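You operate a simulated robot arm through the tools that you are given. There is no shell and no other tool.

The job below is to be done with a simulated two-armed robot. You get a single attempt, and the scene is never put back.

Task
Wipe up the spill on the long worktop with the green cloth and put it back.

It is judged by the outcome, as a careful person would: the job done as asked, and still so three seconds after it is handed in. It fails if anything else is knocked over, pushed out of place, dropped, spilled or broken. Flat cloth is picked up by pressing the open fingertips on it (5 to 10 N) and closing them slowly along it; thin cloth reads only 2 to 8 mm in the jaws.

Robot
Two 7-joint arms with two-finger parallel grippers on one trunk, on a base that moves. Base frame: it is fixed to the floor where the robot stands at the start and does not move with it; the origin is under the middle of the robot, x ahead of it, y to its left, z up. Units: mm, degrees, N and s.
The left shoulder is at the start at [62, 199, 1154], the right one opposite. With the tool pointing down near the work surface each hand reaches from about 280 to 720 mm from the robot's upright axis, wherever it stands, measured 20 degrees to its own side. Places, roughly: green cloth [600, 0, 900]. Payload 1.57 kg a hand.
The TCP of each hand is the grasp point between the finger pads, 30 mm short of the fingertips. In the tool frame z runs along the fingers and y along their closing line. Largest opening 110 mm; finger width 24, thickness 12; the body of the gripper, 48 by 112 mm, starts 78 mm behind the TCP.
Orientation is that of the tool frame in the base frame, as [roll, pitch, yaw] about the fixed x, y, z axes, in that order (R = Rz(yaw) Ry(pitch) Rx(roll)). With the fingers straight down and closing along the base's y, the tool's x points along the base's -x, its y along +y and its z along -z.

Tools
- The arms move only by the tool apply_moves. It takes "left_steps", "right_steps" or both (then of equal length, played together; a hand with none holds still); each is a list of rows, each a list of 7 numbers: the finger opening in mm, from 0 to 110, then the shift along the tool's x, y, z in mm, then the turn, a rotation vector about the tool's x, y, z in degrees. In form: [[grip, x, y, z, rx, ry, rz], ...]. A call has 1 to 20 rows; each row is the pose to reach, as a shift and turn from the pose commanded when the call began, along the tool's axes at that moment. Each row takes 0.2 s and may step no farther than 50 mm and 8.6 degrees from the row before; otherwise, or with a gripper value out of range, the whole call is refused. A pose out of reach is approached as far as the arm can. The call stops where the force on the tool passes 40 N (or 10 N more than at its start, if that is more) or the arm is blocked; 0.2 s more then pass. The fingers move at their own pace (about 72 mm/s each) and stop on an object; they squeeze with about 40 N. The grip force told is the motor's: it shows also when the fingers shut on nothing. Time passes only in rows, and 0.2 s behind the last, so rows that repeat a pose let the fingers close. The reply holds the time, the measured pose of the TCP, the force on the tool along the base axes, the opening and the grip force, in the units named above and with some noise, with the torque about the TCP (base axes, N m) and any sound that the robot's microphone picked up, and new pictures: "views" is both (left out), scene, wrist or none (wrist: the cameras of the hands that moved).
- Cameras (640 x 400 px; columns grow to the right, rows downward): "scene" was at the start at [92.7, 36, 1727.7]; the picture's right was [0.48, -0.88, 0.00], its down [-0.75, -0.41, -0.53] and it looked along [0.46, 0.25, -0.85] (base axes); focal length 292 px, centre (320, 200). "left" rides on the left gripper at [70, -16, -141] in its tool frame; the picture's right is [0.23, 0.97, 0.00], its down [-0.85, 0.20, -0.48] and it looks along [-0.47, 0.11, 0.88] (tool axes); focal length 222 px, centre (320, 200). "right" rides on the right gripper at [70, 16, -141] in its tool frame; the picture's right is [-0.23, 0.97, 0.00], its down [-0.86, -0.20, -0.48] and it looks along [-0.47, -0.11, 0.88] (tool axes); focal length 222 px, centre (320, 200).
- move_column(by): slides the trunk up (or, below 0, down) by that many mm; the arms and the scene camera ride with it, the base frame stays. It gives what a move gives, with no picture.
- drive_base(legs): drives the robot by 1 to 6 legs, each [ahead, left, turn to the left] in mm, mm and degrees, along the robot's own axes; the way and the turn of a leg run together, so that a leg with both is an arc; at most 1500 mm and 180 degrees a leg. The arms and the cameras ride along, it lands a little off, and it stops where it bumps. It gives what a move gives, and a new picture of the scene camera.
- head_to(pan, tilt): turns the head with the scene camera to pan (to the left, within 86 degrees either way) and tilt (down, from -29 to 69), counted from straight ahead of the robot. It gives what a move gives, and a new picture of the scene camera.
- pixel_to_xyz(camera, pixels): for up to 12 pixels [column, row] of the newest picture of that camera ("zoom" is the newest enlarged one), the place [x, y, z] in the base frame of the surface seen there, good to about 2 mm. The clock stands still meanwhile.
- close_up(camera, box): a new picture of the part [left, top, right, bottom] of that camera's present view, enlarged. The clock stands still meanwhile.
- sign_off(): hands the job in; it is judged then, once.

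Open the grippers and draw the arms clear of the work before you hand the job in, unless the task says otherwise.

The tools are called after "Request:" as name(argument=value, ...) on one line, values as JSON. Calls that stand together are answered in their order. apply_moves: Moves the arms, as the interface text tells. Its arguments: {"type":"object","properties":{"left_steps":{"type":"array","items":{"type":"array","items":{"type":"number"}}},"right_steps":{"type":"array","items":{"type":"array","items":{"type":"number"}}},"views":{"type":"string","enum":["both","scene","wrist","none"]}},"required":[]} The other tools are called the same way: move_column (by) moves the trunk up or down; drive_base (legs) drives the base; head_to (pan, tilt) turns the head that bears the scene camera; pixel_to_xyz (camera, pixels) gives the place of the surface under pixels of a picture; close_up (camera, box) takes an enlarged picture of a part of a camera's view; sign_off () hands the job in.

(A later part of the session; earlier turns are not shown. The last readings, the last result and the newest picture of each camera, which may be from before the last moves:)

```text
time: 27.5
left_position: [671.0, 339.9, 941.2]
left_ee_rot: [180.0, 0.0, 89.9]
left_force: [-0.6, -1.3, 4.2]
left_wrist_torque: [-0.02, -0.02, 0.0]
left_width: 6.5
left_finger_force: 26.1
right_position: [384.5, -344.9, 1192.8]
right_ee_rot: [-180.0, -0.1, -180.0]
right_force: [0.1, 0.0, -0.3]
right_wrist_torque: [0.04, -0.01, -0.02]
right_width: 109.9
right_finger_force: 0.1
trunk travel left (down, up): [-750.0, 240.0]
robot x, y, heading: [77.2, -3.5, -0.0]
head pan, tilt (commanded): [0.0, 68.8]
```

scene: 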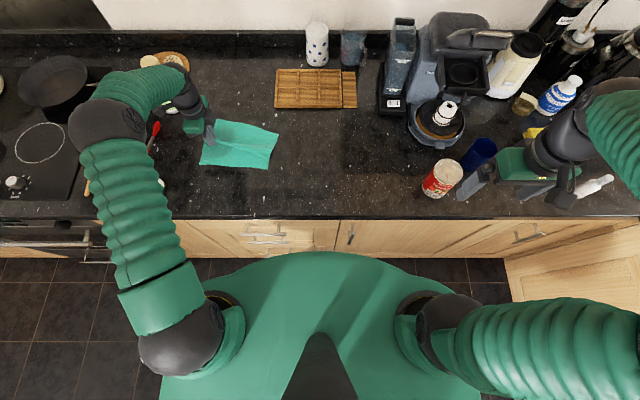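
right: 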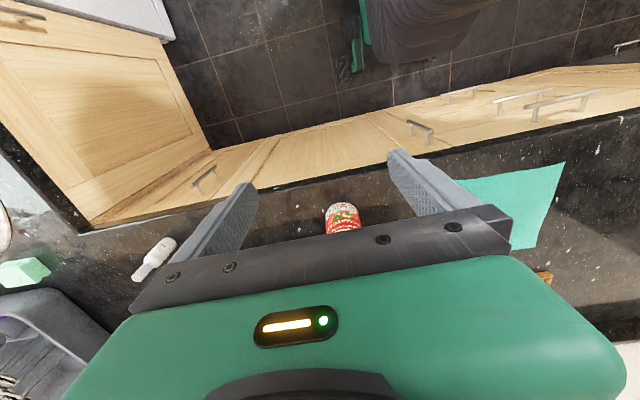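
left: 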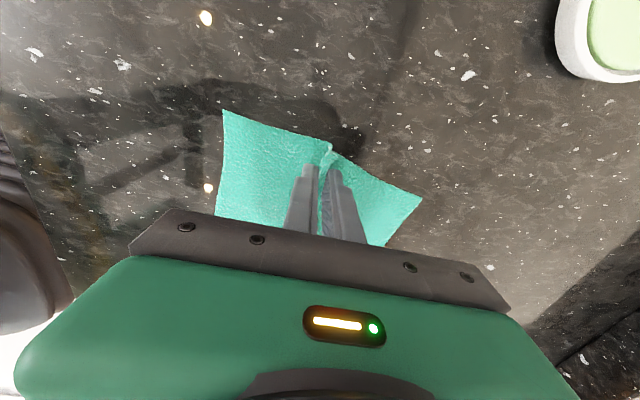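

The stroke is done; the cloth now lies over the spill area with its fold at [671, 340]. I lift it straight up to look at the worktop beneath.

Request:
apply_moves(left_steps=[[0, 0, 0, -30, 0, 0, 0], [0, 0, 0, -60, 0, 0, 0], [0, 0, 0, -90, 0, 0, 0], [0, 0, 0, -120, 0, 0, 0], [0, 0, 0, -150, 0, 0, 0], [0, 0, 0, -180, 0, 0, 0], [0, 0, 0, -210, 0, 0, 0], [0, 0, 0, -240, 0, 0, 0]], views="both")

```text
time: 29.3
left_position: [672.6, 341.2, 1181.1]
left_ee_rot: [179.9, 0.0, 90.1]
left_force: [0.0, -0.6, 0.7]
left_wrist_torque: [0.04, 0.0, 0.01]
left_width: 6.4
left_finger_force: 26.7
right_position: [384.5, -344.1, 1192.8]
right_ee_rot: [-179.9, 0.2, -179.9]
right_force: [-0.3, 0.0, 0.9]
right_wrist_torque: [-0.02, -0.03, 0.01]
right_width: 109.9
right_finger_force: 0.1
trunk travel left (down, up): [-750.0, 240.0]
robot x, y, heading: [80.1, 0.7, 0.2]
head pan, tilt (commanded): [0.0, 68.8]
```

scene: 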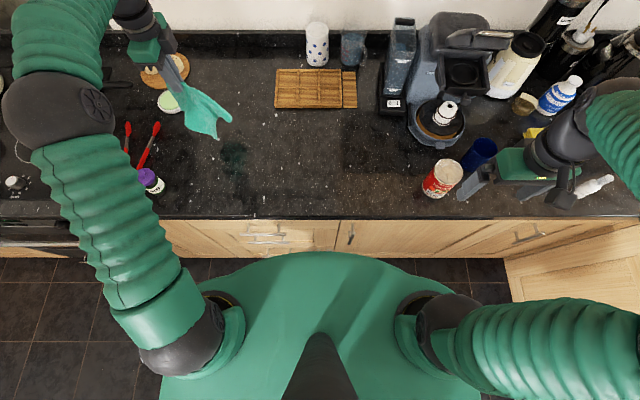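
left: 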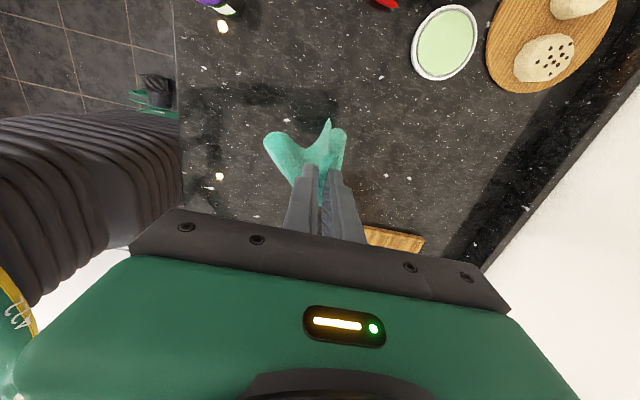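

The cloth hangs free and clear. I enlarge the spill area near (225,140) to see what remains.

Request:
close_up(camera="scene", box=[180, 100, 292, 170])

Request:
pixel_to_xyz(camera="scene", pixels=[[230, 140], [220, 140], [240, 150], [235, 155], [240, 130], [215, 137]])

```text
5.71 times, centred on (236, 135) of scene
```

zoom: 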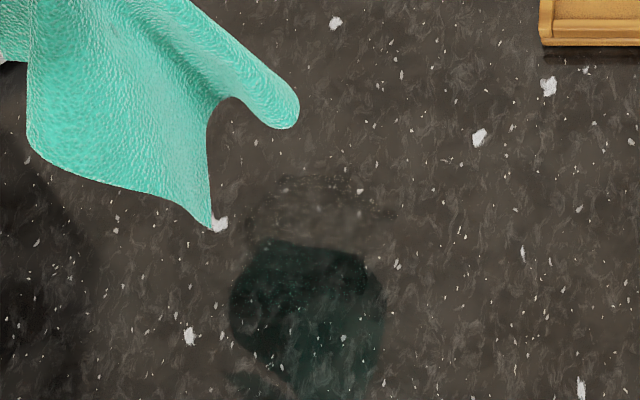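

```text
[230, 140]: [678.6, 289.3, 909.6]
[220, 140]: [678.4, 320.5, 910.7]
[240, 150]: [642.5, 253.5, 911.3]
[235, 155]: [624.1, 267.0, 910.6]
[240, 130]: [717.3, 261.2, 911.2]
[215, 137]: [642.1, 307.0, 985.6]
```

Only faint remains seem to show at zoom (320,210), but the cloth's reflection (dark green at (310,310)) hides the rest. I raise the hand another 100 mm so that the reflection moves off the spill.

Request:
apply_moves(left_steps=[[0, 0, 0, -30, 0, 0, 0], [0, 0, 0, -60, 0, 0, 0], [0, 0, 0, -90, 0, 0, 0], [0, 0, 0, -110, 0, 0, 0], [0, 0, 0, -110, 0, 0, 0]], views="scene")

Request:
close_up(camera="scene", box=[180, 110, 292, 180])

Request:
close_up(camera="scene", box=[205, 122, 261, 157])

```text
time: 30.5
left_position: [672.3, 341.2, 1290.6]
left_ee_rot: [-180.0, 0.0, 90.1]
left_force: [-0.4, 0.3, 0.2]
left_wrist_torque: [-0.02, 0.0, 0.01]
left_width: 6.7
left_finger_force: 26.5
right_position: [385.4, -344.5, 1192.6]
right_ee_rot: [-180.0, 0.0, 180.0]
right_force: [0.5, -0.8, 1.1]
right_wrist_torque: [0.01, -0.01, -0.02]
right_width: 109.8
right_finger_force: 0.0
trunk travel left (down, up): [-750.0, 240.0]
robot x, y, heading: [72.6, 3.0, 0.1]
head pan, tilt (commanded): [0.0, 68.8]
```

scene: 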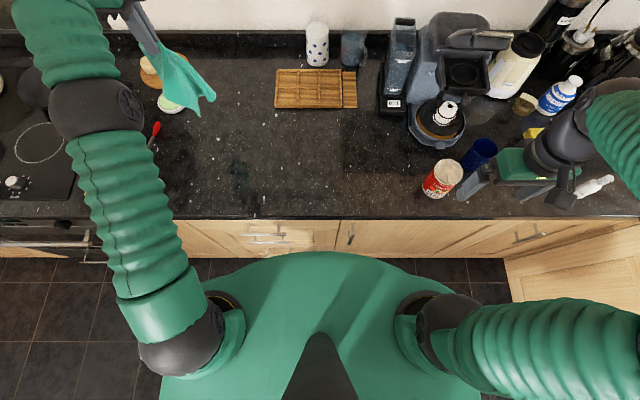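

```text
5.71 times, centred on (236, 145) of scene
```

zoom: 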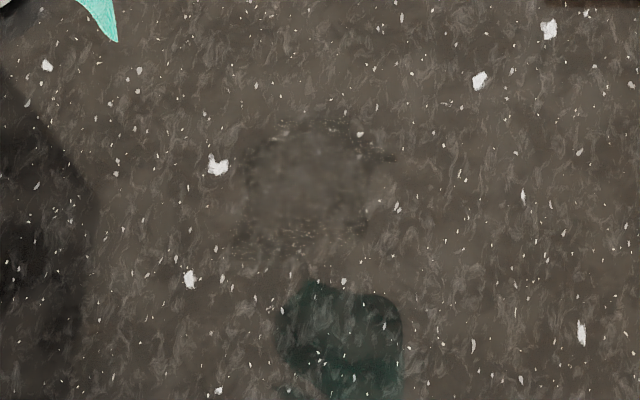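

```text
11.43 times, centred on (233, 140) of scene
```

zoom: 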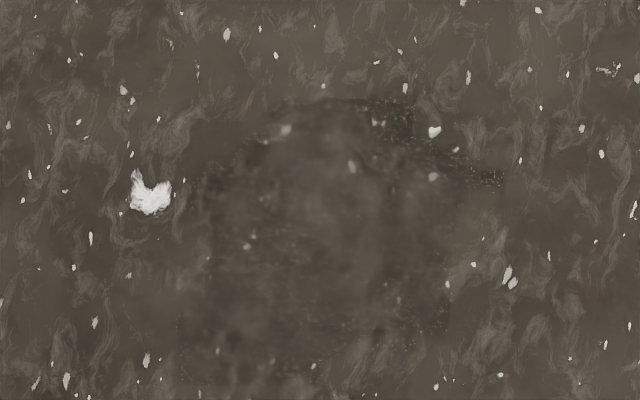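

The spill at zoom (200–450, 100–370) is fainter but still there, so more rubbing is needed. I bring the hanging cloth back to the right, to about [655, 20, 1175], to lay it flat again before another pressed zigzag.

Request:
apply_moves(left_steps=[[0, -30, -2, 0, 0, 0, 0], [0, -65, -4, 0, 0, 0, 0], [0, -100, -6, 0, 0, 0, 0], [0, -135, -8, 15, 0, 0, 0], [0, -170, -10, 30, 0, 0, 0], [0, -205, -12, 50, 0, 0, 0], [0, -240, -14, 70, 0, 0, 0], [0, -275, -16, 90, 0, 0, 0], [0, -305, -17, 105, 0, 0, 0], [0, -321, -17, 115, 0, 0, 0], [0, -321, -17, 115, 0, 0, 0], [0, -321, -17, 115, 0, 0, 0]], views="both")

```text
time: 33.1
left_position: [656.9, 19.3, 1176.3]
left_ee_rot: [-179.8, -0.1, 90.2]
left_force: [-0.5, 0.2, -0.2]
left_wrist_torque: [-0.01, 0.01, 0.01]
left_width: 6.4
left_finger_force: 26.5
right_position: [385.6, -345.7, 1191.8]
right_ee_rot: [180.0, 0.0, 180.0]
right_force: [0.2, -0.1, -0.5]
right_wrist_torque: [-0.02, -0.01, -0.01]
right_width: 110.3
right_finger_force: 0.1
trunk travel left (down, up): [-750.0, 240.0]
robot x, y, heading: [74.6, 0.3, -0.1]
head pan, tilt (commanded): [0.0, 68.8]
```

scene: 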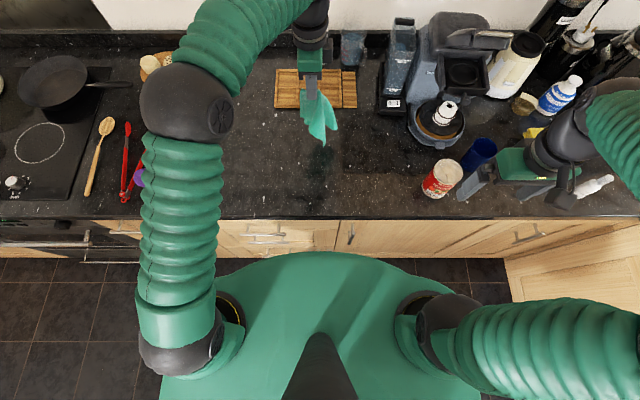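
left: 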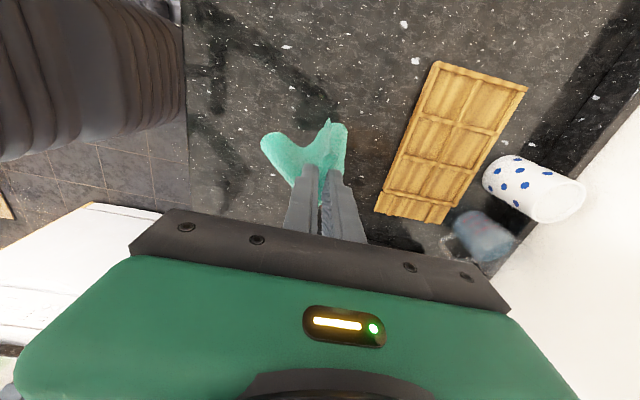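

The cloth hangs at [657, 19], clear of the tray. The spill area near (233,142) is in plain view now, so I enlarge it before laying the cloth down.

Request:
close_up(camera="scene", box=[205, 122, 261, 157])

```text
11.43 times, centred on (233, 140) of scene
```

zoom: 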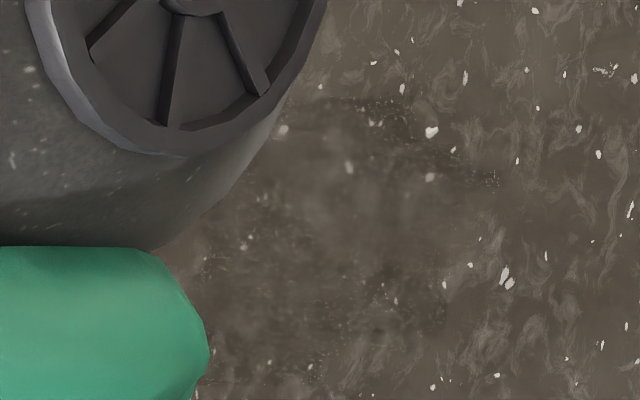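

Part of the spill is now streaked through but it is not gone. I lay the cloth down in a quarter arc to the left, ending with the fingertips just above the worktop at y≈234.

Request:
apply_moves(left_steps=[[0, 34, 0, 24, 0, 0, 0], [0, 66, 0, 32, 0, 0, 0], [0, 98, 0, 44, 0, 0, 0], [0, 126, 0, 62, 0, 0, 0], [0, 152, 0, 84, 0, 0, 0], [0, 174, 0, 110, 0, 0, 0], [0, 192, 0, 138, 0, 0, 0], [0, 204, 0, 170, 0, 0, 0], [0, 212, 0, 202, 0, 0, 0], [0, 215, 0, 231, 0, 0, 0], [0, 215, 0, 231, 0, 0, 0]], views="both")

```text
time: 35.5
left_position: [655.4, 234.0, 945.1]
left_ee_rot: [180.0, -0.1, 90.0]
left_force: [1.2, 1.0, 5.1]
left_wrist_torque: [-0.01, -0.05, 0.02]
left_width: 6.6
left_finger_force: 25.9
right_position: [385.2, -344.4, 1192.8]
right_ee_rot: [179.9, 0.1, 179.9]
right_force: [0.1, -0.8, 0.7]
right_wrist_torque: [-0.02, -0.01, -0.02]
right_width: 109.9
right_finger_force: 0.1
trunk travel left (down, up): [-750.0, 240.0]
robot x, y, heading: [76.9, -2.5, -0.2]
head pan, tilt (commanded): [0.0, 68.8]
```

scene: 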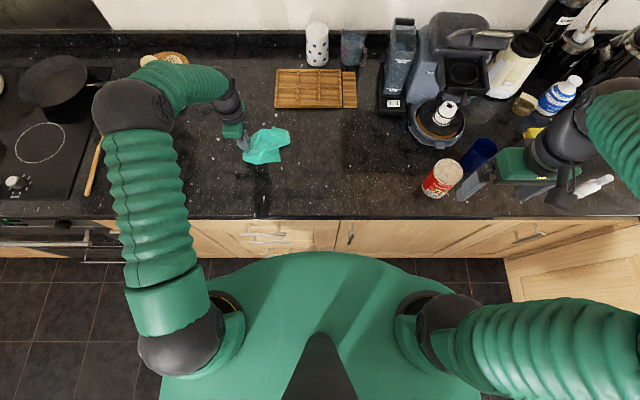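
left: 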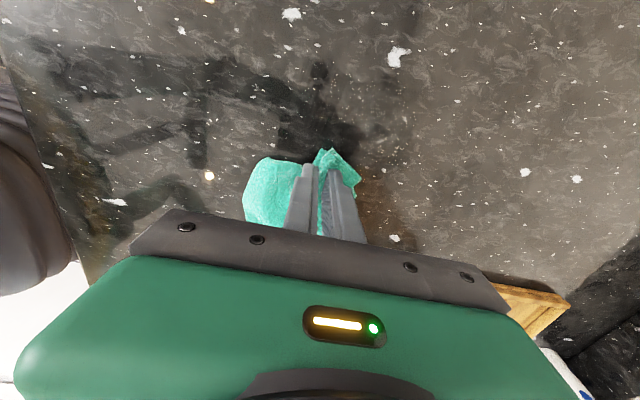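

The cloth came down a bit bunched under the fingers (5 N at TCP height 945), which is fine for rubbing. I press 1 mm more and zigzag across the first part of the spill, x 630–715.

Request:
apply_moves(left_steps=[[0, 4, -12, 0.8, 0, 0, 0], [0, 6, -25, 0.8, 0, 0, 0], [0, 8, 0, 0.8, 0, 0, 0], [0, 10, 25, 0.8, 0, 0, 0], [0, 12, 50, 0.8, 0, 0, 0], [0, 20, 60, 0.8, 0, 0, 0], [0, 22, 35, 0.8, 0, 0, 0], [0, 24, 10, 0.8, 0, 0, 0], [0, 26, -15, 0.8, 0, 0, 0], [0, 34, -25, 0.8, 0, 0, 0]], views="wrist")

```text
time: 37.7
left_position: [629.8, 269.3, 943.6]
left_ee_rot: [180.0, 0.1, 90.2]
left_force: [1.6, -1.2, 7.8]
left_wrist_torque: [-0.11, 0.01, -0.02]
left_width: 6.7
left_finger_force: 26.3
right_position: [384.9, -344.8, 1193.2]
right_ee_rot: [180.0, 0.2, -180.0]
right_force: [-0.4, -0.3, 0.4]
right_wrist_torque: [0.02, 0.0, -0.03]
right_width: 110.2
right_finger_force: 0.0
trunk travel left (down, up): [-750.0, 240.0]
robot x, y, heading: [77.1, -0.8, -0.3]
head pan, tilt (commanded): [0.0, 68.8]
```

left: 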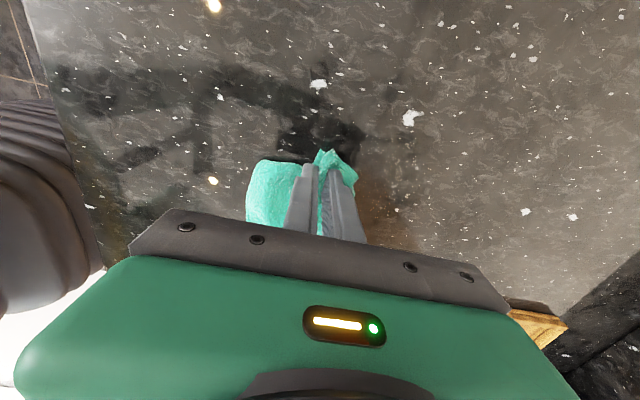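

Pressing at 7.8 N and moving well, now at [630, 269]. I go on with the zigzag over the rest of the spill to y≈330.

Request:
apply_moves(left_steps=[[0, 2, 25, 0, 0, 0, 0], [0, 4, 50, 0, 0, 0, 0], [0, 6, 75, 0, 0, 0, 0], [0, 12, 88, 0, 0, 0, 0], [0, 16, 65, 0, 0, 0, 0], [0, 18, 40, 0, 0, 0, 0], [0, 20, 15, 0, 0, 0, 0], [0, 26, 0, 0, 0, 0, 0], [0, 30, 25, 0, 0, 0, 0], [0, 32, 50, 0, 0, 0, 0], [0, 34, 75, 0, 0, 0, 0], [0, 40, 88, 0, 0, 0, 0], [0, 44, 65, 0, 0, 0, 0], [0, 46, 40, 0, 0, 0, 0], [0, 48, 15, 0, 0, 0, 0], [0, 54, 0, 0, 0, 0, 0], [0, 58, 25, 0, 0, 0, 0], [0, 60, 50, 0, 0, 0, 0], [0, 62, 75, 0, 0, 0, 0]], views="both")

```text
time: 41.7
left_position: [705.7, 331.7, 943.7]
left_ee_rot: [-179.9, -0.1, 90.1]
left_force: [-1.5, -1.0, 5.5]
left_wrist_torque: [-0.03, 0.05, 0.01]
left_width: 6.4
left_finger_force: 26.4
right_position: [384.8, -345.6, 1192.2]
right_ee_rot: [-180.0, 0.0, 180.0]
right_force: [0.8, 0.3, 0.6]
right_wrist_torque: [0.02, 0.03, -0.03]
right_width: 110.4
right_finger_force: 0.0
trunk travel left (down, up): [-750.0, 240.0]
robot x, y, heading: [73.4, -0.6, 0.0]
head pan, tilt (commanded): [0.0, 68.8]
```

scene: 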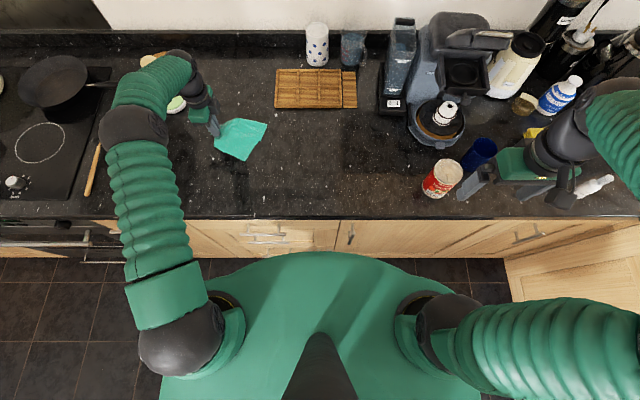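
left: 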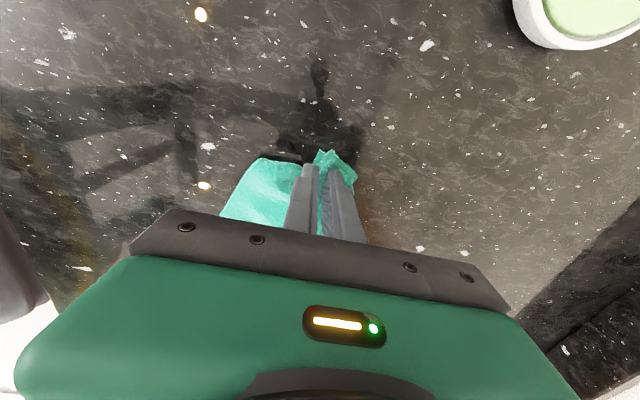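

The zigzag covered the whole spill area at 5–8 N. I lift the cloth 350 mm straight up to check the worktop.

Request:
apply_moves(left_steps=[[0, 0, -10, -35, 0, 0, 0], [0, 0, -20, -70, 0, 0, 0], [0, 0, -30, -105, 0, 0, 0], [0, 0, -36, -140, 0, 0, 0], [0, 0, -36, -175, 0, 0, 0], [0, 0, -36, -210, 0, 0, 0], [0, 0, -36, -245, 0, 0, 0], [0, 0, -36, -280, 0, 0, 0], [0, 0, -36, -315, 0, 0, 0], [0, 0, -36, -345, 0, 0, 0], [0, 0, -36, -345, 0, 0, 0]], views="scene")

Request:
close_up(camera="scene", box=[180, 110, 292, 180])

Request:
close_up(camera="scene", box=[205, 122, 261, 157])

```text
time: 44.1
left_position: [670.6, 332.2, 1290.2]
left_ee_rot: [-179.8, -0.1, 90.1]
left_force: [-0.1, -0.9, -0.6]
left_wrist_torque: [-0.01, 0.04, 0.01]
left_width: 6.5
left_finger_force: 26.4
right_position: [385.6, -344.4, 1192.6]
right_ee_rot: [-180.0, 0.0, 180.0]
right_force: [0.5, 0.9, 0.3]
right_wrist_torque: [0.0, -0.02, 0.01]
right_width: 110.0
right_finger_force: 0.1
trunk travel left (down, up): [-750.0, 240.0]
robot x, y, heading: [72.5, 0.3, 0.0]
head pan, tilt (commanded): [0.0, 68.8]
```

scene: 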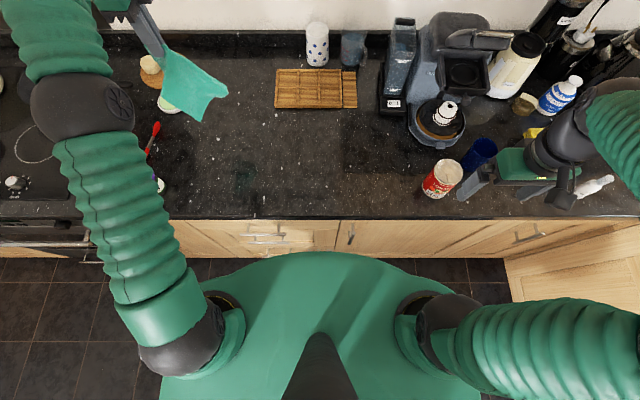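

```text
5.71 times, centred on (236, 145) of scene
```

zoom: 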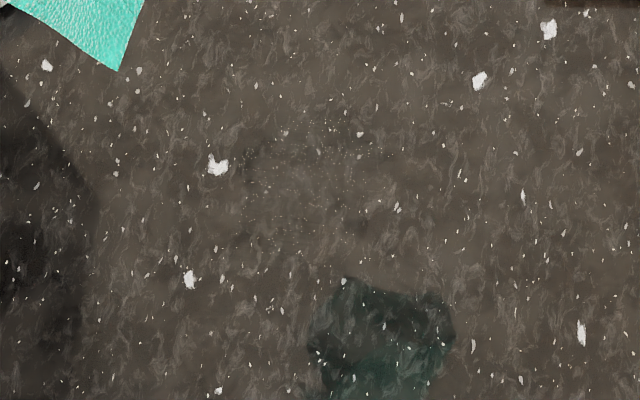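

```text
11.43 times, centred on (233, 140) of scene
```

zoom: 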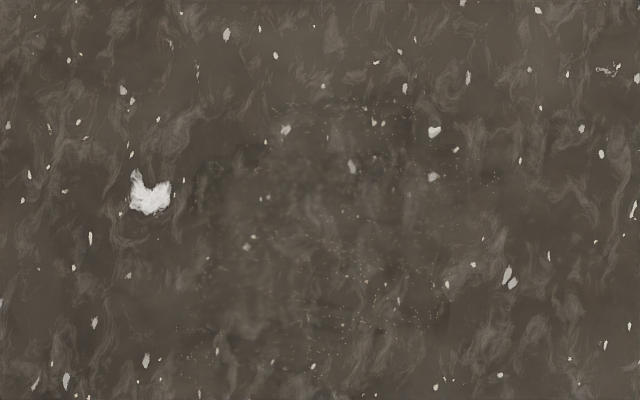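

The spill has almost gone: only fine droplets and a faint haze remain at zoom (200–450, 100–350). I bring the cloth back to the right for a second zigzag.

Request:
apply_moves(left_steps=[[0, -30, -2, 0, 0, 0, 0], [0, -65, -4, 0, 0, 0, 0], [0, -100, -6, 0, 0, 0, 0], [0, -135, -8, 15, 0, 0, 0], [0, -170, -10, 30, 0, 0, 0], [0, -205, -12, 50, 0, 0, 0], [0, -240, -13, 70, 0, 0, 0], [0, -275, -14, 90, 0, 0, 0], [0, -300, -15, 104, 0, 0, 0], [0, -312, -15, 114, 0, 0, 0], [0, -312, -15, 114, 0, 0, 0], [0, -312, -15, 114, 0, 0, 0]], views="none")

Request:
apply_moves(left_steps=[[0, 34, 0, 24, 0, 0, 0], [0, 66, 0, 32, 0, 0, 0], [0, 98, 0, 44, 0, 0, 0], [0, 126, 0, 62, 0, 0, 0], [0, 152, 0, 84, 0, 0, 0], [0, 174, 0, 110, 0, 0, 0], [0, 192, 0, 138, 0, 0, 0], [0, 204, 0, 170, 0, 0, 0], [0, 212, 0, 202, 0, 0, 0], [0, 215, 0, 231, 0, 0, 0], [0, 215, 0, 231, 0, 0, 0]], views="both")

```text
time: 46.7
left_position: [654.2, 19.6, 1174.7]
left_ee_rot: [-180.0, 0.0, 90.1]
left_force: [0.7, -0.7, -0.9]
left_wrist_torque: [-0.03, -0.02, -0.02]
left_width: 6.5
left_finger_force: 26.3
right_position: [385.9, -344.9, 1191.4]
right_ee_rot: [179.9, 0.0, -179.9]
right_force: [0.5, 0.4, 0.0]
right_wrist_torque: [-0.02, 0.0, 0.0]
right_width: 109.7
right_finger_force: 0.0
trunk travel left (down, up): [-750.0, 240.0]
robot x, y, heading: [74.4, 3.1, 0.1]
head pan, tilt (commanded): [0.0, 68.8]
```

```text
time: 49.1
left_position: [653.5, 235.0, 945.1]
left_ee_rot: [179.9, -0.1, 90.1]
left_force: [1.1, 0.8, 4.1]
left_wrist_torque: [-0.04, -0.06, 0.0]
left_width: 6.4
left_finger_force: 25.8
right_position: [383.4, -344.6, 1193.3]
right_ee_rot: [180.0, 0.1, 179.9]
right_force: [-0.2, -0.3, -0.4]
right_wrist_torque: [0.02, 0.04, 0.03]
right_width: 110.2
right_finger_force: 0.2
trunk travel left (down, up): [-750.0, 240.0]
robot x, y, heading: [76.9, 0.2, -0.1]
head pan, tilt (commanded): [0.0, 68.8]
```

scene: 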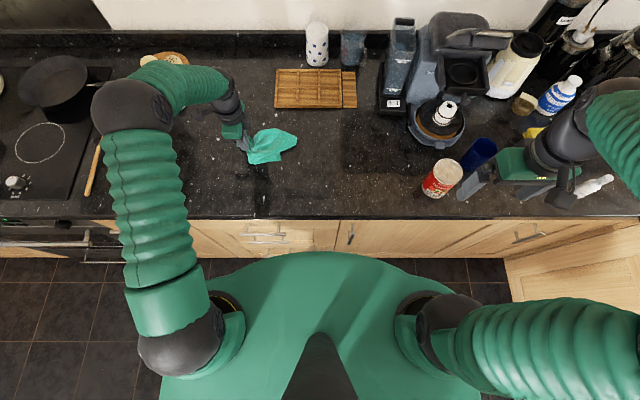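
left: 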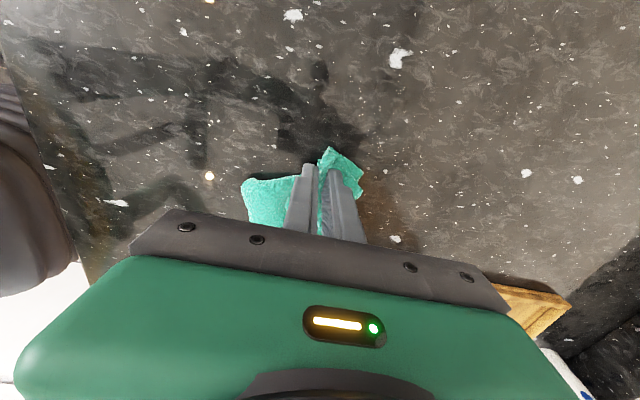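

The cloth is down at [654, 235] with 4 N. I press 1 mm more and run a denser zigzag over x 620–723.

Request:
apply_moves(left_steps=[[0, 3, -20, 1, 0, 0, 0], [0, 5, -33, 1, 0, 0, 0], [0, 7, -5, 1, 0, 0, 0], [0, 9, 22, 1, 0, 0, 0], [0, 11, 49, 1, 0, 0, 0], [0, 14, 70, 1, 0, 0, 0], [0, 17, 45, 1, 0, 0, 0], [0, 19, 18, 1, 0, 0, 0], [0, 21, -9, 1, 0, 0, 0], [0, 24, -33, 1, 0, 0, 0], [0, 27, -5, 1, 0, 0, 0], [0, 29, 22, 1, 0, 0, 0], [0, 31, 49, 1, 0, 0, 0], [0, 34, 70, 1, 0, 0, 0], [0, 37, 45, 1, 0, 0, 0], [0, 39, 18, 1, 0, 0, 0], [0, 41, -9, 1, 0, 0, 0], [0, 44, -33, 1, 0, 0, 0]], views="none")

Request:
apply_moves(left_steps=[[0, 3, 28, 0, 0, 0, 0], [0, 5, 55, 0, 0, 0, 0], [0, 7, 82, 0, 0, 0, 0], [0, 10, 103, 0, 0, 0, 0], [0, 13, 78, 0, 0, 0, 0], [0, 15, 51, 0, 0, 0, 0], [0, 17, 24, 0, 0, 0, 0], [0, 20, 0, 0, 0, 0, 0], [0, 23, 28, 0, 0, 0, 0], [0, 25, 55, 0, 0, 0, 0], [0, 27, 82, 0, 0, 0, 0], [0, 30, 103, 0, 0, 0, 0], [0, 33, 78, 0, 0, 0, 0], [0, 35, 51, 0, 0, 0, 0], [0, 37, 24, 0, 0, 0, 0], [0, 40, 0, 0, 0, 0, 0], [0, 43, 28, 0, 0, 0, 0], [0, 45, 55, 0, 0, 0, 0], [0, 47, 82, 0, 0, 0, 0]], views="wrist")

```text
time: 52.9
left_position: [621.0, 278.4, 944.5]
left_ee_rot: [179.9, -0.1, 90.0]
left_force: [1.6, 0.3, 10.0]
left_wrist_torque: [-0.08, -0.13, 0.03]
left_width: 6.5
left_finger_force: 26.5
right_position: [383.3, -346.5, 1193.7]
right_ee_rot: [-179.9, 0.0, -179.9]
right_force: [0.6, 0.7, -0.1]
right_wrist_torque: [0.02, -0.04, 0.0]
right_width: 110.1
right_finger_force: 0.2
trunk travel left (down, up): [-750.0, 240.0]
robot x, y, heading: [71.3, -0.9, -0.1]
head pan, tilt (commanded): [0.0, 68.8]
```

```text
time: 56.9
left_position: [703.1, 324.5, 943.9]
left_ee_rot: [-180.0, -0.1, 90.1]
left_force: [-2.2, 1.3, 9.9]
left_wrist_torque: [-0.12, 0.06, 0.0]
left_width: 6.4
left_finger_force: 26.2
right_position: [384.5, -346.0, 1192.0]
right_ee_rot: [-180.0, 0.1, -180.0]
right_force: [0.0, 0.0, 0.6]
right_wrist_torque: [-0.03, -0.02, 0.0]
right_width: 109.6
right_finger_force: 0.0
trunk travel left (down, up): [-750.0, 240.0]
robot x, y, heading: [75.3, 0.7, 0.1]
head pan, tilt (commanded): [0.0, 68.8]
```

left: 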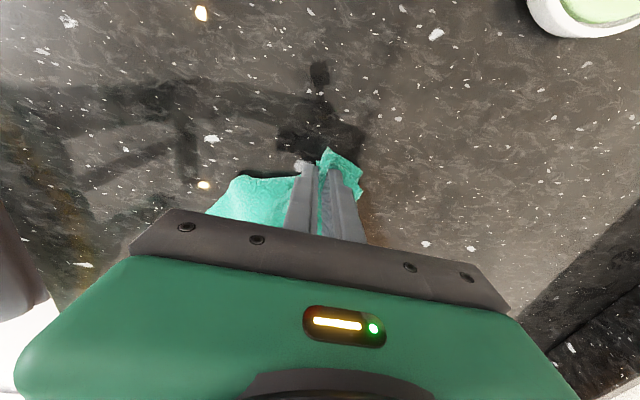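

The second zigzag ran at about 10 N over the whole area. I rub once more on the way back to y≈245 before lifting.

Request:
apply_moves(left_steps=[[0, -4, 15, 0, 0, 0, 0], [0, -8, -12, 0, 0, 0, 0], [0, -11, -39, 0, 0, 0, 0], [0, -14, -66, 0, 0, 0, 0], [0, -18, -80, 0, 0, 0, 0], [0, -22, -55, 0, 0, 0, 0], [0, -25, -28, 0, 0, 0, 0], [0, -28, -1, 0, 0, 0, 0], [0, -32, 15, 0, 0, 0, 0], [0, -36, -12, 0, 0, 0, 0], [0, -39, -39, 0, 0, 0, 0], [0, -42, -66, 0, 0, 0, 0], [0, -46, -80, 0, 0, 0, 0], [0, -50, -55, 0, 0, 0, 0], [0, -54, -28, 0, 0, 0, 0], [0, -60, -1, 0, 0, 0, 0], [0, -68, -20, 0, 0, 0, 0], [0, -75, -45, 0, 0, 0, 0], [0, -80, -70, 0, 0, 0, 0]], views="both")

```text
time: 60.9
left_position: [633.6, 243.1, 943.9]
left_ee_rot: [180.0, -0.1, 90.1]
left_force: [2.4, 0.7, 11.7]
left_wrist_torque: [-0.08, -0.18, 0.04]
left_width: 6.8
left_finger_force: 26.4
right_position: [385.0, -345.1, 1192.6]
right_ee_rot: [180.0, 0.1, 180.0]
right_force: [-0.4, -0.3, -0.2]
right_wrist_torque: [0.01, 0.02, 0.0]
right_width: 109.7
right_finger_force: 0.1
trunk travel left (down, up): [-750.0, 240.0]
robot x, y, heading: [77.1, -0.5, -0.0]
head pan, tilt (commanded): [0.0, 68.8]
```

scene: 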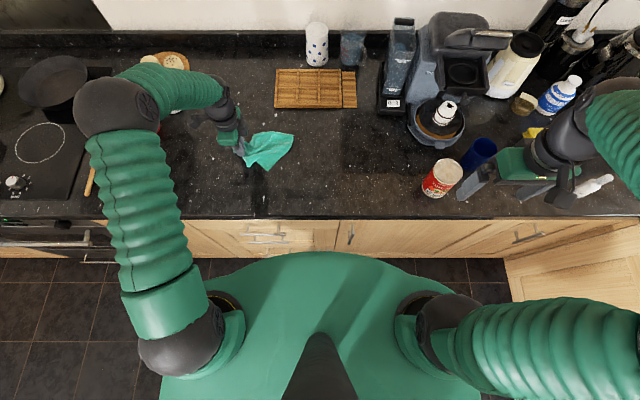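
left: 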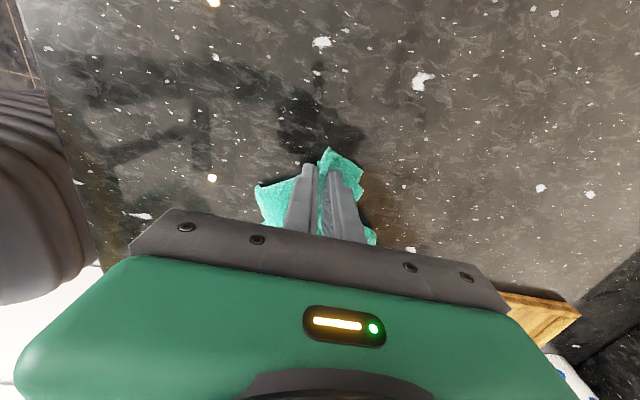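

The wrist view ahead of the cloth already looks like plain granite. I lift the cloth high and to the left to inspect the spill area from the head camera.

Request:
apply_moves(left_steps=[[0, 10, 10, -35, 0, 0, 0], [0, 20, 20, -70, 0, 0, 0], [0, 35, 30, -105, 0, 0, 0], [0, 50, 37, -140, 0, 0, 0], [0, 65, 37, -175, 0, 0, 0], [0, 80, 37, -210, 0, 0, 0], [0, 90, 37, -245, 0, 0, 0], [0, 90, 37, -280, 0, 0, 0], [0, 90, 37, -315, 0, 0, 0], [0, 90, 37, -345, 0, 0, 0], [0, 90, 37, -345, 0, 0, 0]], views="scene")

Request:
close_up(camera="scene", box=[180, 110, 292, 180])

Request:
close_up(camera="scene", box=[205, 122, 261, 157])

```text
time: 63.3
left_position: [670.8, 335.5, 1287.8]
left_ee_rot: [-179.9, 0.1, 90.0]
left_force: [0.0, -0.4, -0.4]
left_wrist_torque: [0.0, -0.02, 0.0]
left_width: 6.6
left_finger_force: 26.2
right_position: [385.4, -345.6, 1192.5]
right_ee_rot: [-179.9, 0.0, -180.0]
right_force: [-0.9, 0.0, -0.2]
right_wrist_torque: [0.0, -0.03, 0.02]
right_width: 110.1
right_finger_force: 0.0
trunk travel left (down, up): [-750.0, 240.0]
robot x, y, heading: [75.5, 0.4, -0.1]
head pan, tilt (commanded): [0.0, 68.8]
```

scene: 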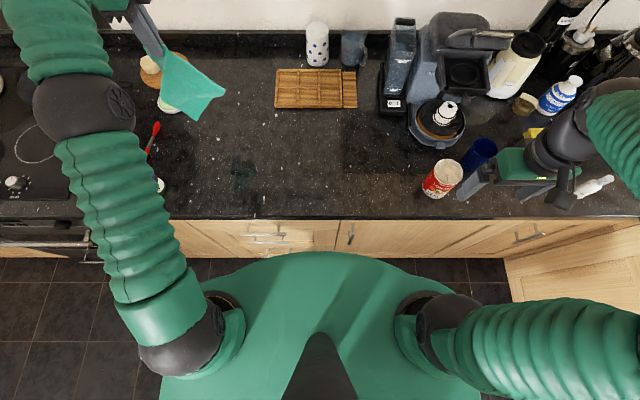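

```text
5.71 times, centred on (236, 145) of scene
```

zoom: 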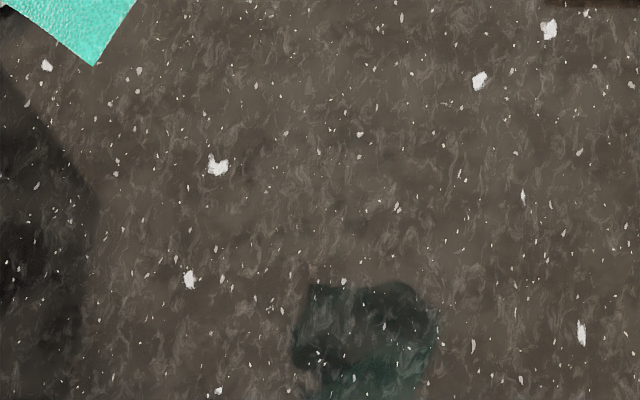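

```text
11.43 times, centred on (233, 140) of scene
```

zoom: 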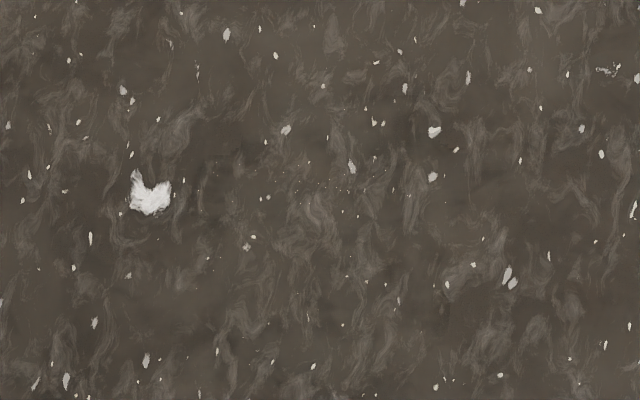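

The haze is gone and the granite pattern shows through; only a few tiny dots remain around zoom (300,180). I make one more rubbing pass to be thorough.

Request:
apply_moves(left_steps=[[0, -30, -2, 0, 0, 0, 0], [0, -65, -4, 0, 0, 0, 0], [0, -100, -6, 0, 0, 0, 0], [0, -135, -8, 15, 0, 0, 0], [0, -170, -10, 30, 0, 0, 0], [0, -205, -12, 50, 0, 0, 0], [0, -240, -13, 70, 0, 0, 0], [0, -275, -14, 90, 0, 0, 0], [0, -302, -15, 102, 0, 0, 0], [0, -315, -15, 112, 0, 0, 0], [0, -315, -15, 112, 0, 0, 0], [0, -315, -15, 112, 0, 0, 0]], views="none")

Request:
apply_moves(left_steps=[[0, 34, 0, 24, 0, 0, 0], [0, 66, 0, 32, 0, 0, 0], [0, 98, 0, 44, 0, 0, 0], [0, 126, 0, 62, 0, 0, 0], [0, 152, 0, 84, 0, 0, 0], [0, 174, 0, 110, 0, 0, 0], [0, 192, 0, 138, 0, 0, 0], [0, 204, 0, 170, 0, 0, 0], [0, 212, 0, 202, 0, 0, 0], [0, 215, 0, 231, 0, 0, 0], [0, 215, 0, 231, 0, 0, 0]], views="none")

```text
time: 65.9
left_position: [656.4, 19.2, 1175.2]
left_ee_rot: [180.0, -0.1, 90.1]
left_force: [-0.4, -0.3, 0.2]
left_wrist_torque: [0.0, 0.04, 0.03]
left_width: 6.4
left_finger_force: 26.6
right_position: [384.8, -345.6, 1192.5]
right_ee_rot: [180.0, 0.0, -179.9]
right_force: [0.6, 1.3, -0.1]
right_wrist_torque: [0.0, 0.02, -0.03]
right_width: 110.1
right_finger_force: 0.1
trunk travel left (down, up): [-750.0, 240.0]
robot x, y, heading: [74.2, 2.9, -0.1]
head pan, tilt (commanded): [0.0, 68.8]
```

```text
time: 68.3
left_position: [655.9, 234.8, 945.0]
left_ee_rot: [179.9, -0.1, 90.1]
left_force: [1.0, -0.4, 5.1]
left_wrist_torque: [-0.02, -0.01, 0.02]
left_width: 6.3
left_finger_force: 25.8
right_position: [384.7, -345.8, 1192.4]
right_ee_rot: [179.9, 0.1, -180.0]
right_force: [-0.3, 0.8, -0.6]
right_wrist_torque: [0.02, 0.01, 0.0]
right_width: 109.9
right_finger_force: 0.0
trunk travel left (down, up): [-750.0, 240.0]
robot x, y, heading: [74.4, 0.7, -0.0]
head pan, tilt (commanded): [0.0, 68.8]
```

The cloth is down again at [656, 235] with 5 N. I repeat the dense zigzag across the whole spill area.

Request:
apply_moves(left_steps=[[0, 3, -20, 1, 0, 0, 0], [0, 5, -33, 1, 0, 0, 0], [0, 7, -5, 1, 0, 0, 0], [0, 9, 22, 1, 0, 0, 0], [0, 11, 49, 1, 0, 0, 0], [0, 14, 70, 1, 0, 0, 0], [0, 17, 45, 1, 0, 0, 0], [0, 19, 18, 1, 0, 0, 0], [0, 21, -9, 1, 0, 0, 0], [0, 24, -33, 1, 0, 0, 0], [0, 27, -5, 1, 0, 0, 0], [0, 29, 22, 1, 0, 0, 0], [0, 31, 49, 1, 0, 0, 0], [0, 34, 70, 1, 0, 0, 0], [0, 37, 45, 1, 0, 0, 0], [0, 39, 18, 1, 0, 0, 0], [0, 41, -9, 1, 0, 0, 0], [0, 44, -33, 1, 0, 0, 0]], views="none")

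Request:
apply_moves(left_steps=[[0, 3, 28, 0, 0, 0, 0], [0, 5, 55, 0, 0, 0, 0], [0, 7, 82, 0, 0, 0, 0], [0, 10, 103, 0, 0, 0, 0], [0, 13, 78, 0, 0, 0, 0], [0, 15, 51, 0, 0, 0, 0], [0, 17, 24, 0, 0, 0, 0], [0, 20, 0, 0, 0, 0, 0], [0, 23, 28, 0, 0, 0, 0], [0, 25, 55, 0, 0, 0, 0], [0, 27, 82, 0, 0, 0, 0], [0, 30, 103, 0, 0, 0, 0], [0, 33, 78, 0, 0, 0, 0], [0, 35, 51, 0, 0, 0, 0], [0, 37, 24, 0, 0, 0, 0], [0, 40, 0, 0, 0, 0, 0], [0, 43, 28, 0, 0, 0, 0], [0, 45, 55, 0, 0, 0, 0], [0, 47, 82, 0, 0, 0, 0]], views="none")

Request:
apply_moves(left_steps=[[0, 0, -10, -35, 0, 0, 0], [0, 0, -20, -70, 0, 0, 0], [0, 0, -30, -105, 0, 0, 0], [0, 0, -36, -140, 0, 0, 0], [0, 0, -36, -175, 0, 0, 0], [0, 0, -36, -210, 0, 0, 0], [0, 0, -36, -245, 0, 0, 0], [0, 0, -36, -280, 0, 0, 0], [0, 0, -36, -315, 0, 0, 0], [0, 0, -36, -345, 0, 0, 0], [0, 0, -36, -345, 0, 0, 0]], views="scene")

Request:
close_up(camera="scene", box=[205, 122, 261, 157])

Request:
close_up(camera="scene", box=[160, 90, 320, 190])

```text
time: 72.1
left_position: [621.8, 277.4, 944.8]
left_ee_rot: [179.9, -0.1, 90.1]
left_force: [3.4, 0.5, 13.2]
left_wrist_torque: [-0.1, -0.09, 0.01]
left_width: 6.3
left_finger_force: 26.3
right_position: [384.7, -346.5, 1192.4]
right_ee_rot: [-179.9, 0.1, 180.0]
right_force: [0.6, 0.4, -0.4]
right_wrist_torque: [-0.01, 0.0, 0.0]
right_width: 110.1
right_finger_force: 0.0
trunk travel left (down, up): [-750.0, 240.0]
robot x, y, heading: [72.8, 2.8, 0.0]
head pan, tilt (commanded): [0.0, 68.8]
```

```text
time: 76.1
left_position: [705.1, 326.0, 943.9]
left_ee_rot: [179.9, -0.1, 90.1]
left_force: [-1.9, 0.4, 12.1]
left_wrist_torque: [-0.09, 0.16, -0.03]
left_width: 6.6
left_finger_force: 26.6
right_position: [384.7, -345.7, 1193.3]
right_ee_rot: [180.0, 0.1, 179.9]
right_force: [-0.3, -0.3, 0.5]
right_wrist_torque: [-0.02, 0.06, -0.03]
right_width: 110.2
right_finger_force: 0.0
trunk travel left (down, up): [-750.0, 240.0]
robot x, y, heading: [74.3, -2.0, 0.0]
head pan, tilt (commanded): [0.0, 68.8]
```

```text
time: 78.5
left_position: [668.5, 325.5, 1289.7]
left_ee_rot: [-179.8, 0.0, 90.0]
left_force: [-0.3, 0.0, -0.6]
left_wrist_torque: [0.01, -0.01, -0.02]
left_width: 2.5
left_finger_force: 24.1
right_position: [385.0, -344.1, 1192.4]
right_ee_rot: [179.9, 0.0, 180.0]
right_force: [-0.5, -0.4, -0.2]
right_wrist_torque: [0.0, 0.02, 0.0]
right_width: 110.2
right_finger_force: 0.0
trunk travel left (down, up): [-750.0, 240.0]
robot x, y, heading: [74.3, 1.5, 0.1]
head pan, tilt (commanded): [0.0, 68.8]
```

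scene: 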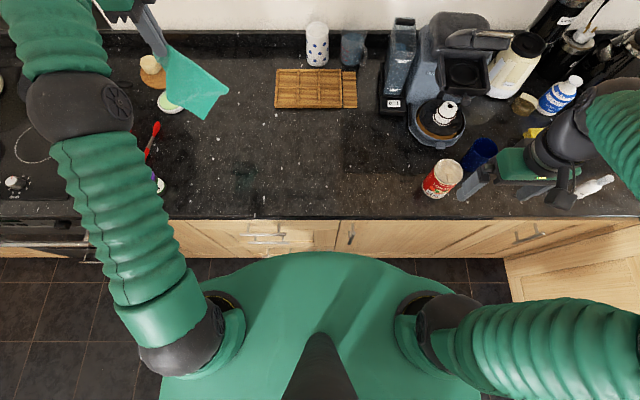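

```text
11.43 times, centred on (233, 140) of scene
```

zoom: 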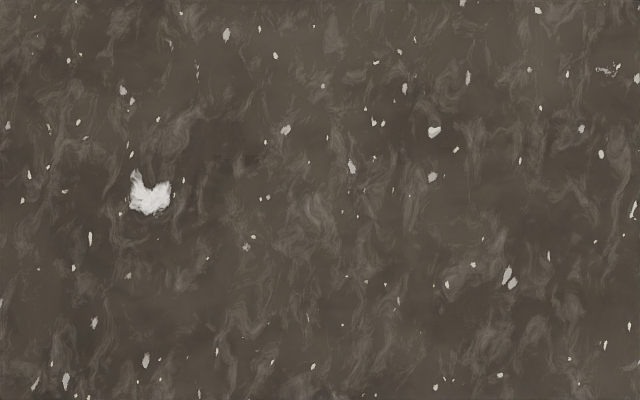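

```text
4.00 times, centred on (240, 140) of scene
```

zoom: 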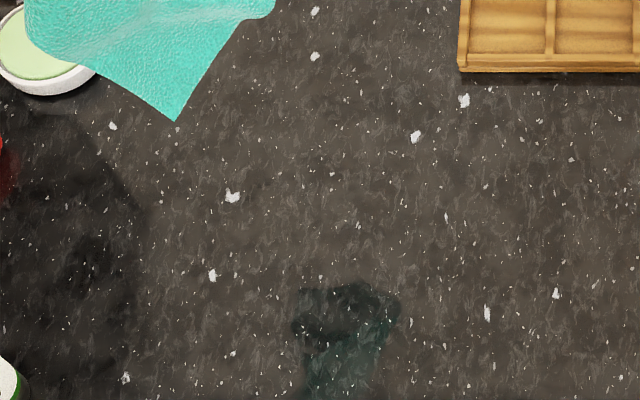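

The spill is gone; the granite is clean at zoom (200–450, 100–370). The jaw reading fell to 2.5 mm, so I look closely at how the cloth hangs before putting it back.

Request:
close_up(camera="scene", box=[96, 0, 288, 120])

Request:
close_up(camera="left", box=[160, 50, 480, 250])

```text
3.33 times, centred on (192, 60) of scene
```

zoom: 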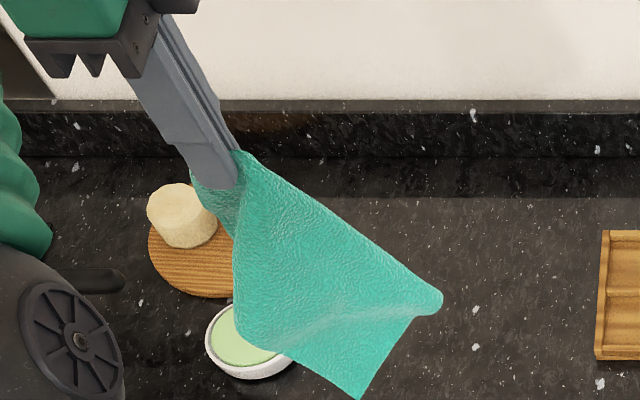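

```text
2.00 times, centred on (320, 150) of left
```

zoom: 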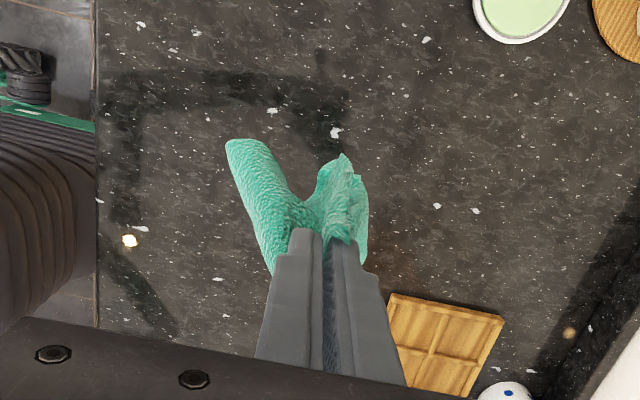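

The cloth hangs well from its pinched edge. To lay it back neatly I will plant its free edge at the far side of its old place and come towards the robot, so I move to above [700, 0] while turning the hand back by 90°.

Request:
apply_moves(left_steps=[[0, -27, 2, 0, 0, 0, -7.5], [0, -54, 5, 0, 0, 0, -15], [0, -81, 8, 0, 0, 0, -22.5], [0, -108, 11, 10, 0, 0, -30], [0, -135, 13, 25, 0, 0, -37.5], [0, -162, 16, 40, 0, 0, -45], [0, -189, 19, 55, 0, 0, -52.5], [0, -216, 21, 70, 0, 0, -60], [0, -243, 24, 85, 0, 0, -67.5], [0, -270, 27, 95, 0, 0, -75], [0, -297, 30, 100, 0, 0, -82.5], [0, -325, 32, 105, 0, 0, -90], [0, -325, 32, 105, 0, 0, -90], [0, -325, 32, 105, 0, 0, -90]], views="both")

```text
time: 81.5
left_position: [701.0, 1.3, 1184.4]
left_ee_rot: [180.0, 0.0, -179.8]
left_force: [-0.4, 0.7, 0.5]
left_wrist_torque: [-0.02, 0.01, -0.03]
left_width: 2.4
left_finger_force: 23.2
right_position: [384.9, -344.7, 1192.6]
right_ee_rot: [-179.9, -0.1, -179.9]
right_force: [-0.6, -0.8, 0.3]
right_wrist_torque: [0.0, 0.0, -0.02]
right_width: 110.0
right_finger_force: 0.0
trunk travel left (down, up): [-750.0, 240.0]
robot x, y, heading: [75.1, 0.4, -0.0]
head pan, tilt (commanded): [0.0, 68.8]
```

scene: 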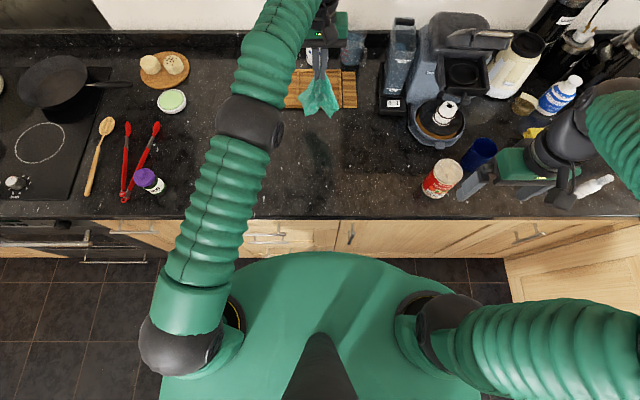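
left: 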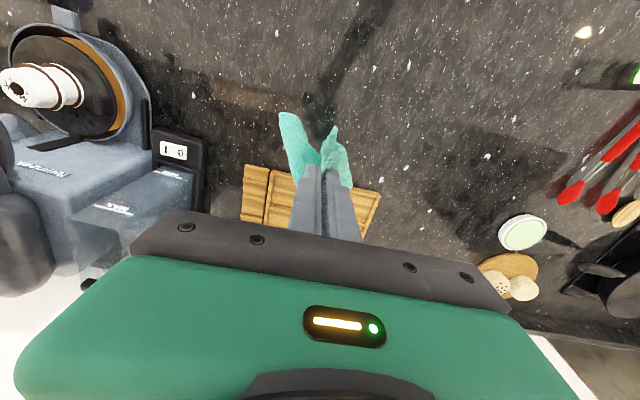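

The cloth hangs above [701, 1], just touching the worktop before the tray. I lay it down in a slow quarter arc towards the robot and stop about 50 mm above to look.

Request:
apply_moves(left_steps=[[0, 17, 0, 30, 0, 0, 0], [0, 34, 0, 32, 0, 0, 0], [0, 50, 0, 35, 0, 0, 0], [0, 66, 0, 40, 0, 0, 0], [0, 82, 0, 45, 0, 0, 0], [0, 98, 0, 52, 0, 0, 0], [0, 112, 0, 61, 0, 0, 0], [0, 126, 0, 70, 0, 0, 0], [0, 140, 0, 81, 0, 0, 0], [0, 152, 0, 92, 0, 0, 0], [0, 163, 0, 104, 0, 0, 0], [0, 174, 0, 118, 0, 0, 0], [0, 183, 0, 132, 0, 0, 0], [0, 192, 0, 146, 0, 0, 0], [0, 199, 0, 162, 0, 0, 0], [0, 204, 0, 178, 0, 0, 0], [0, 209, 0, 194, 0, 0, 0]], views="both")

```text
time: 85.1
left_position: [492.3, -0.0, 989.6]
left_ee_rot: [-180.0, 0.1, -179.9]
left_force: [0.4, -0.3, 0.5]
left_wrist_torque: [0.01, 0.01, -0.03]
left_width: 2.2
left_finger_force: 23.7
right_position: [385.9, -345.6, 1191.9]
right_ee_rot: [179.9, 0.0, -180.0]
right_force: [-0.1, -0.1, 0.7]
right_wrist_torque: [-0.02, 0.0, -0.02]
right_width: 110.0
right_finger_force: 0.1
trunk travel left (down, up): [-750.0, 240.0]
robot x, y, heading: [75.3, -0.5, 0.0]
head pan, tilt (commanded): [0.0, 68.8]
```

scene: 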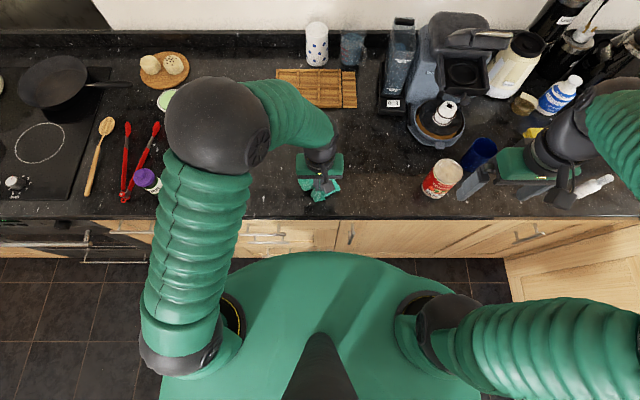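
left: 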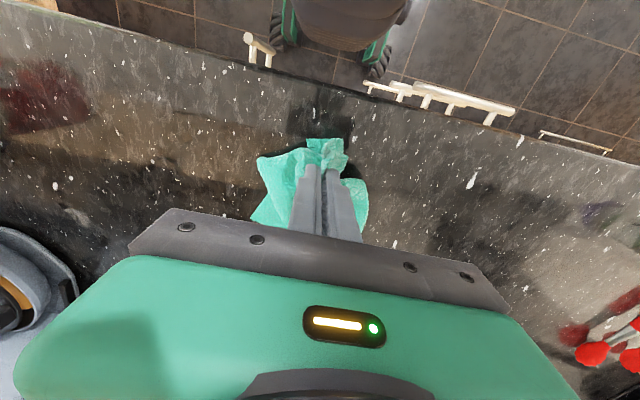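

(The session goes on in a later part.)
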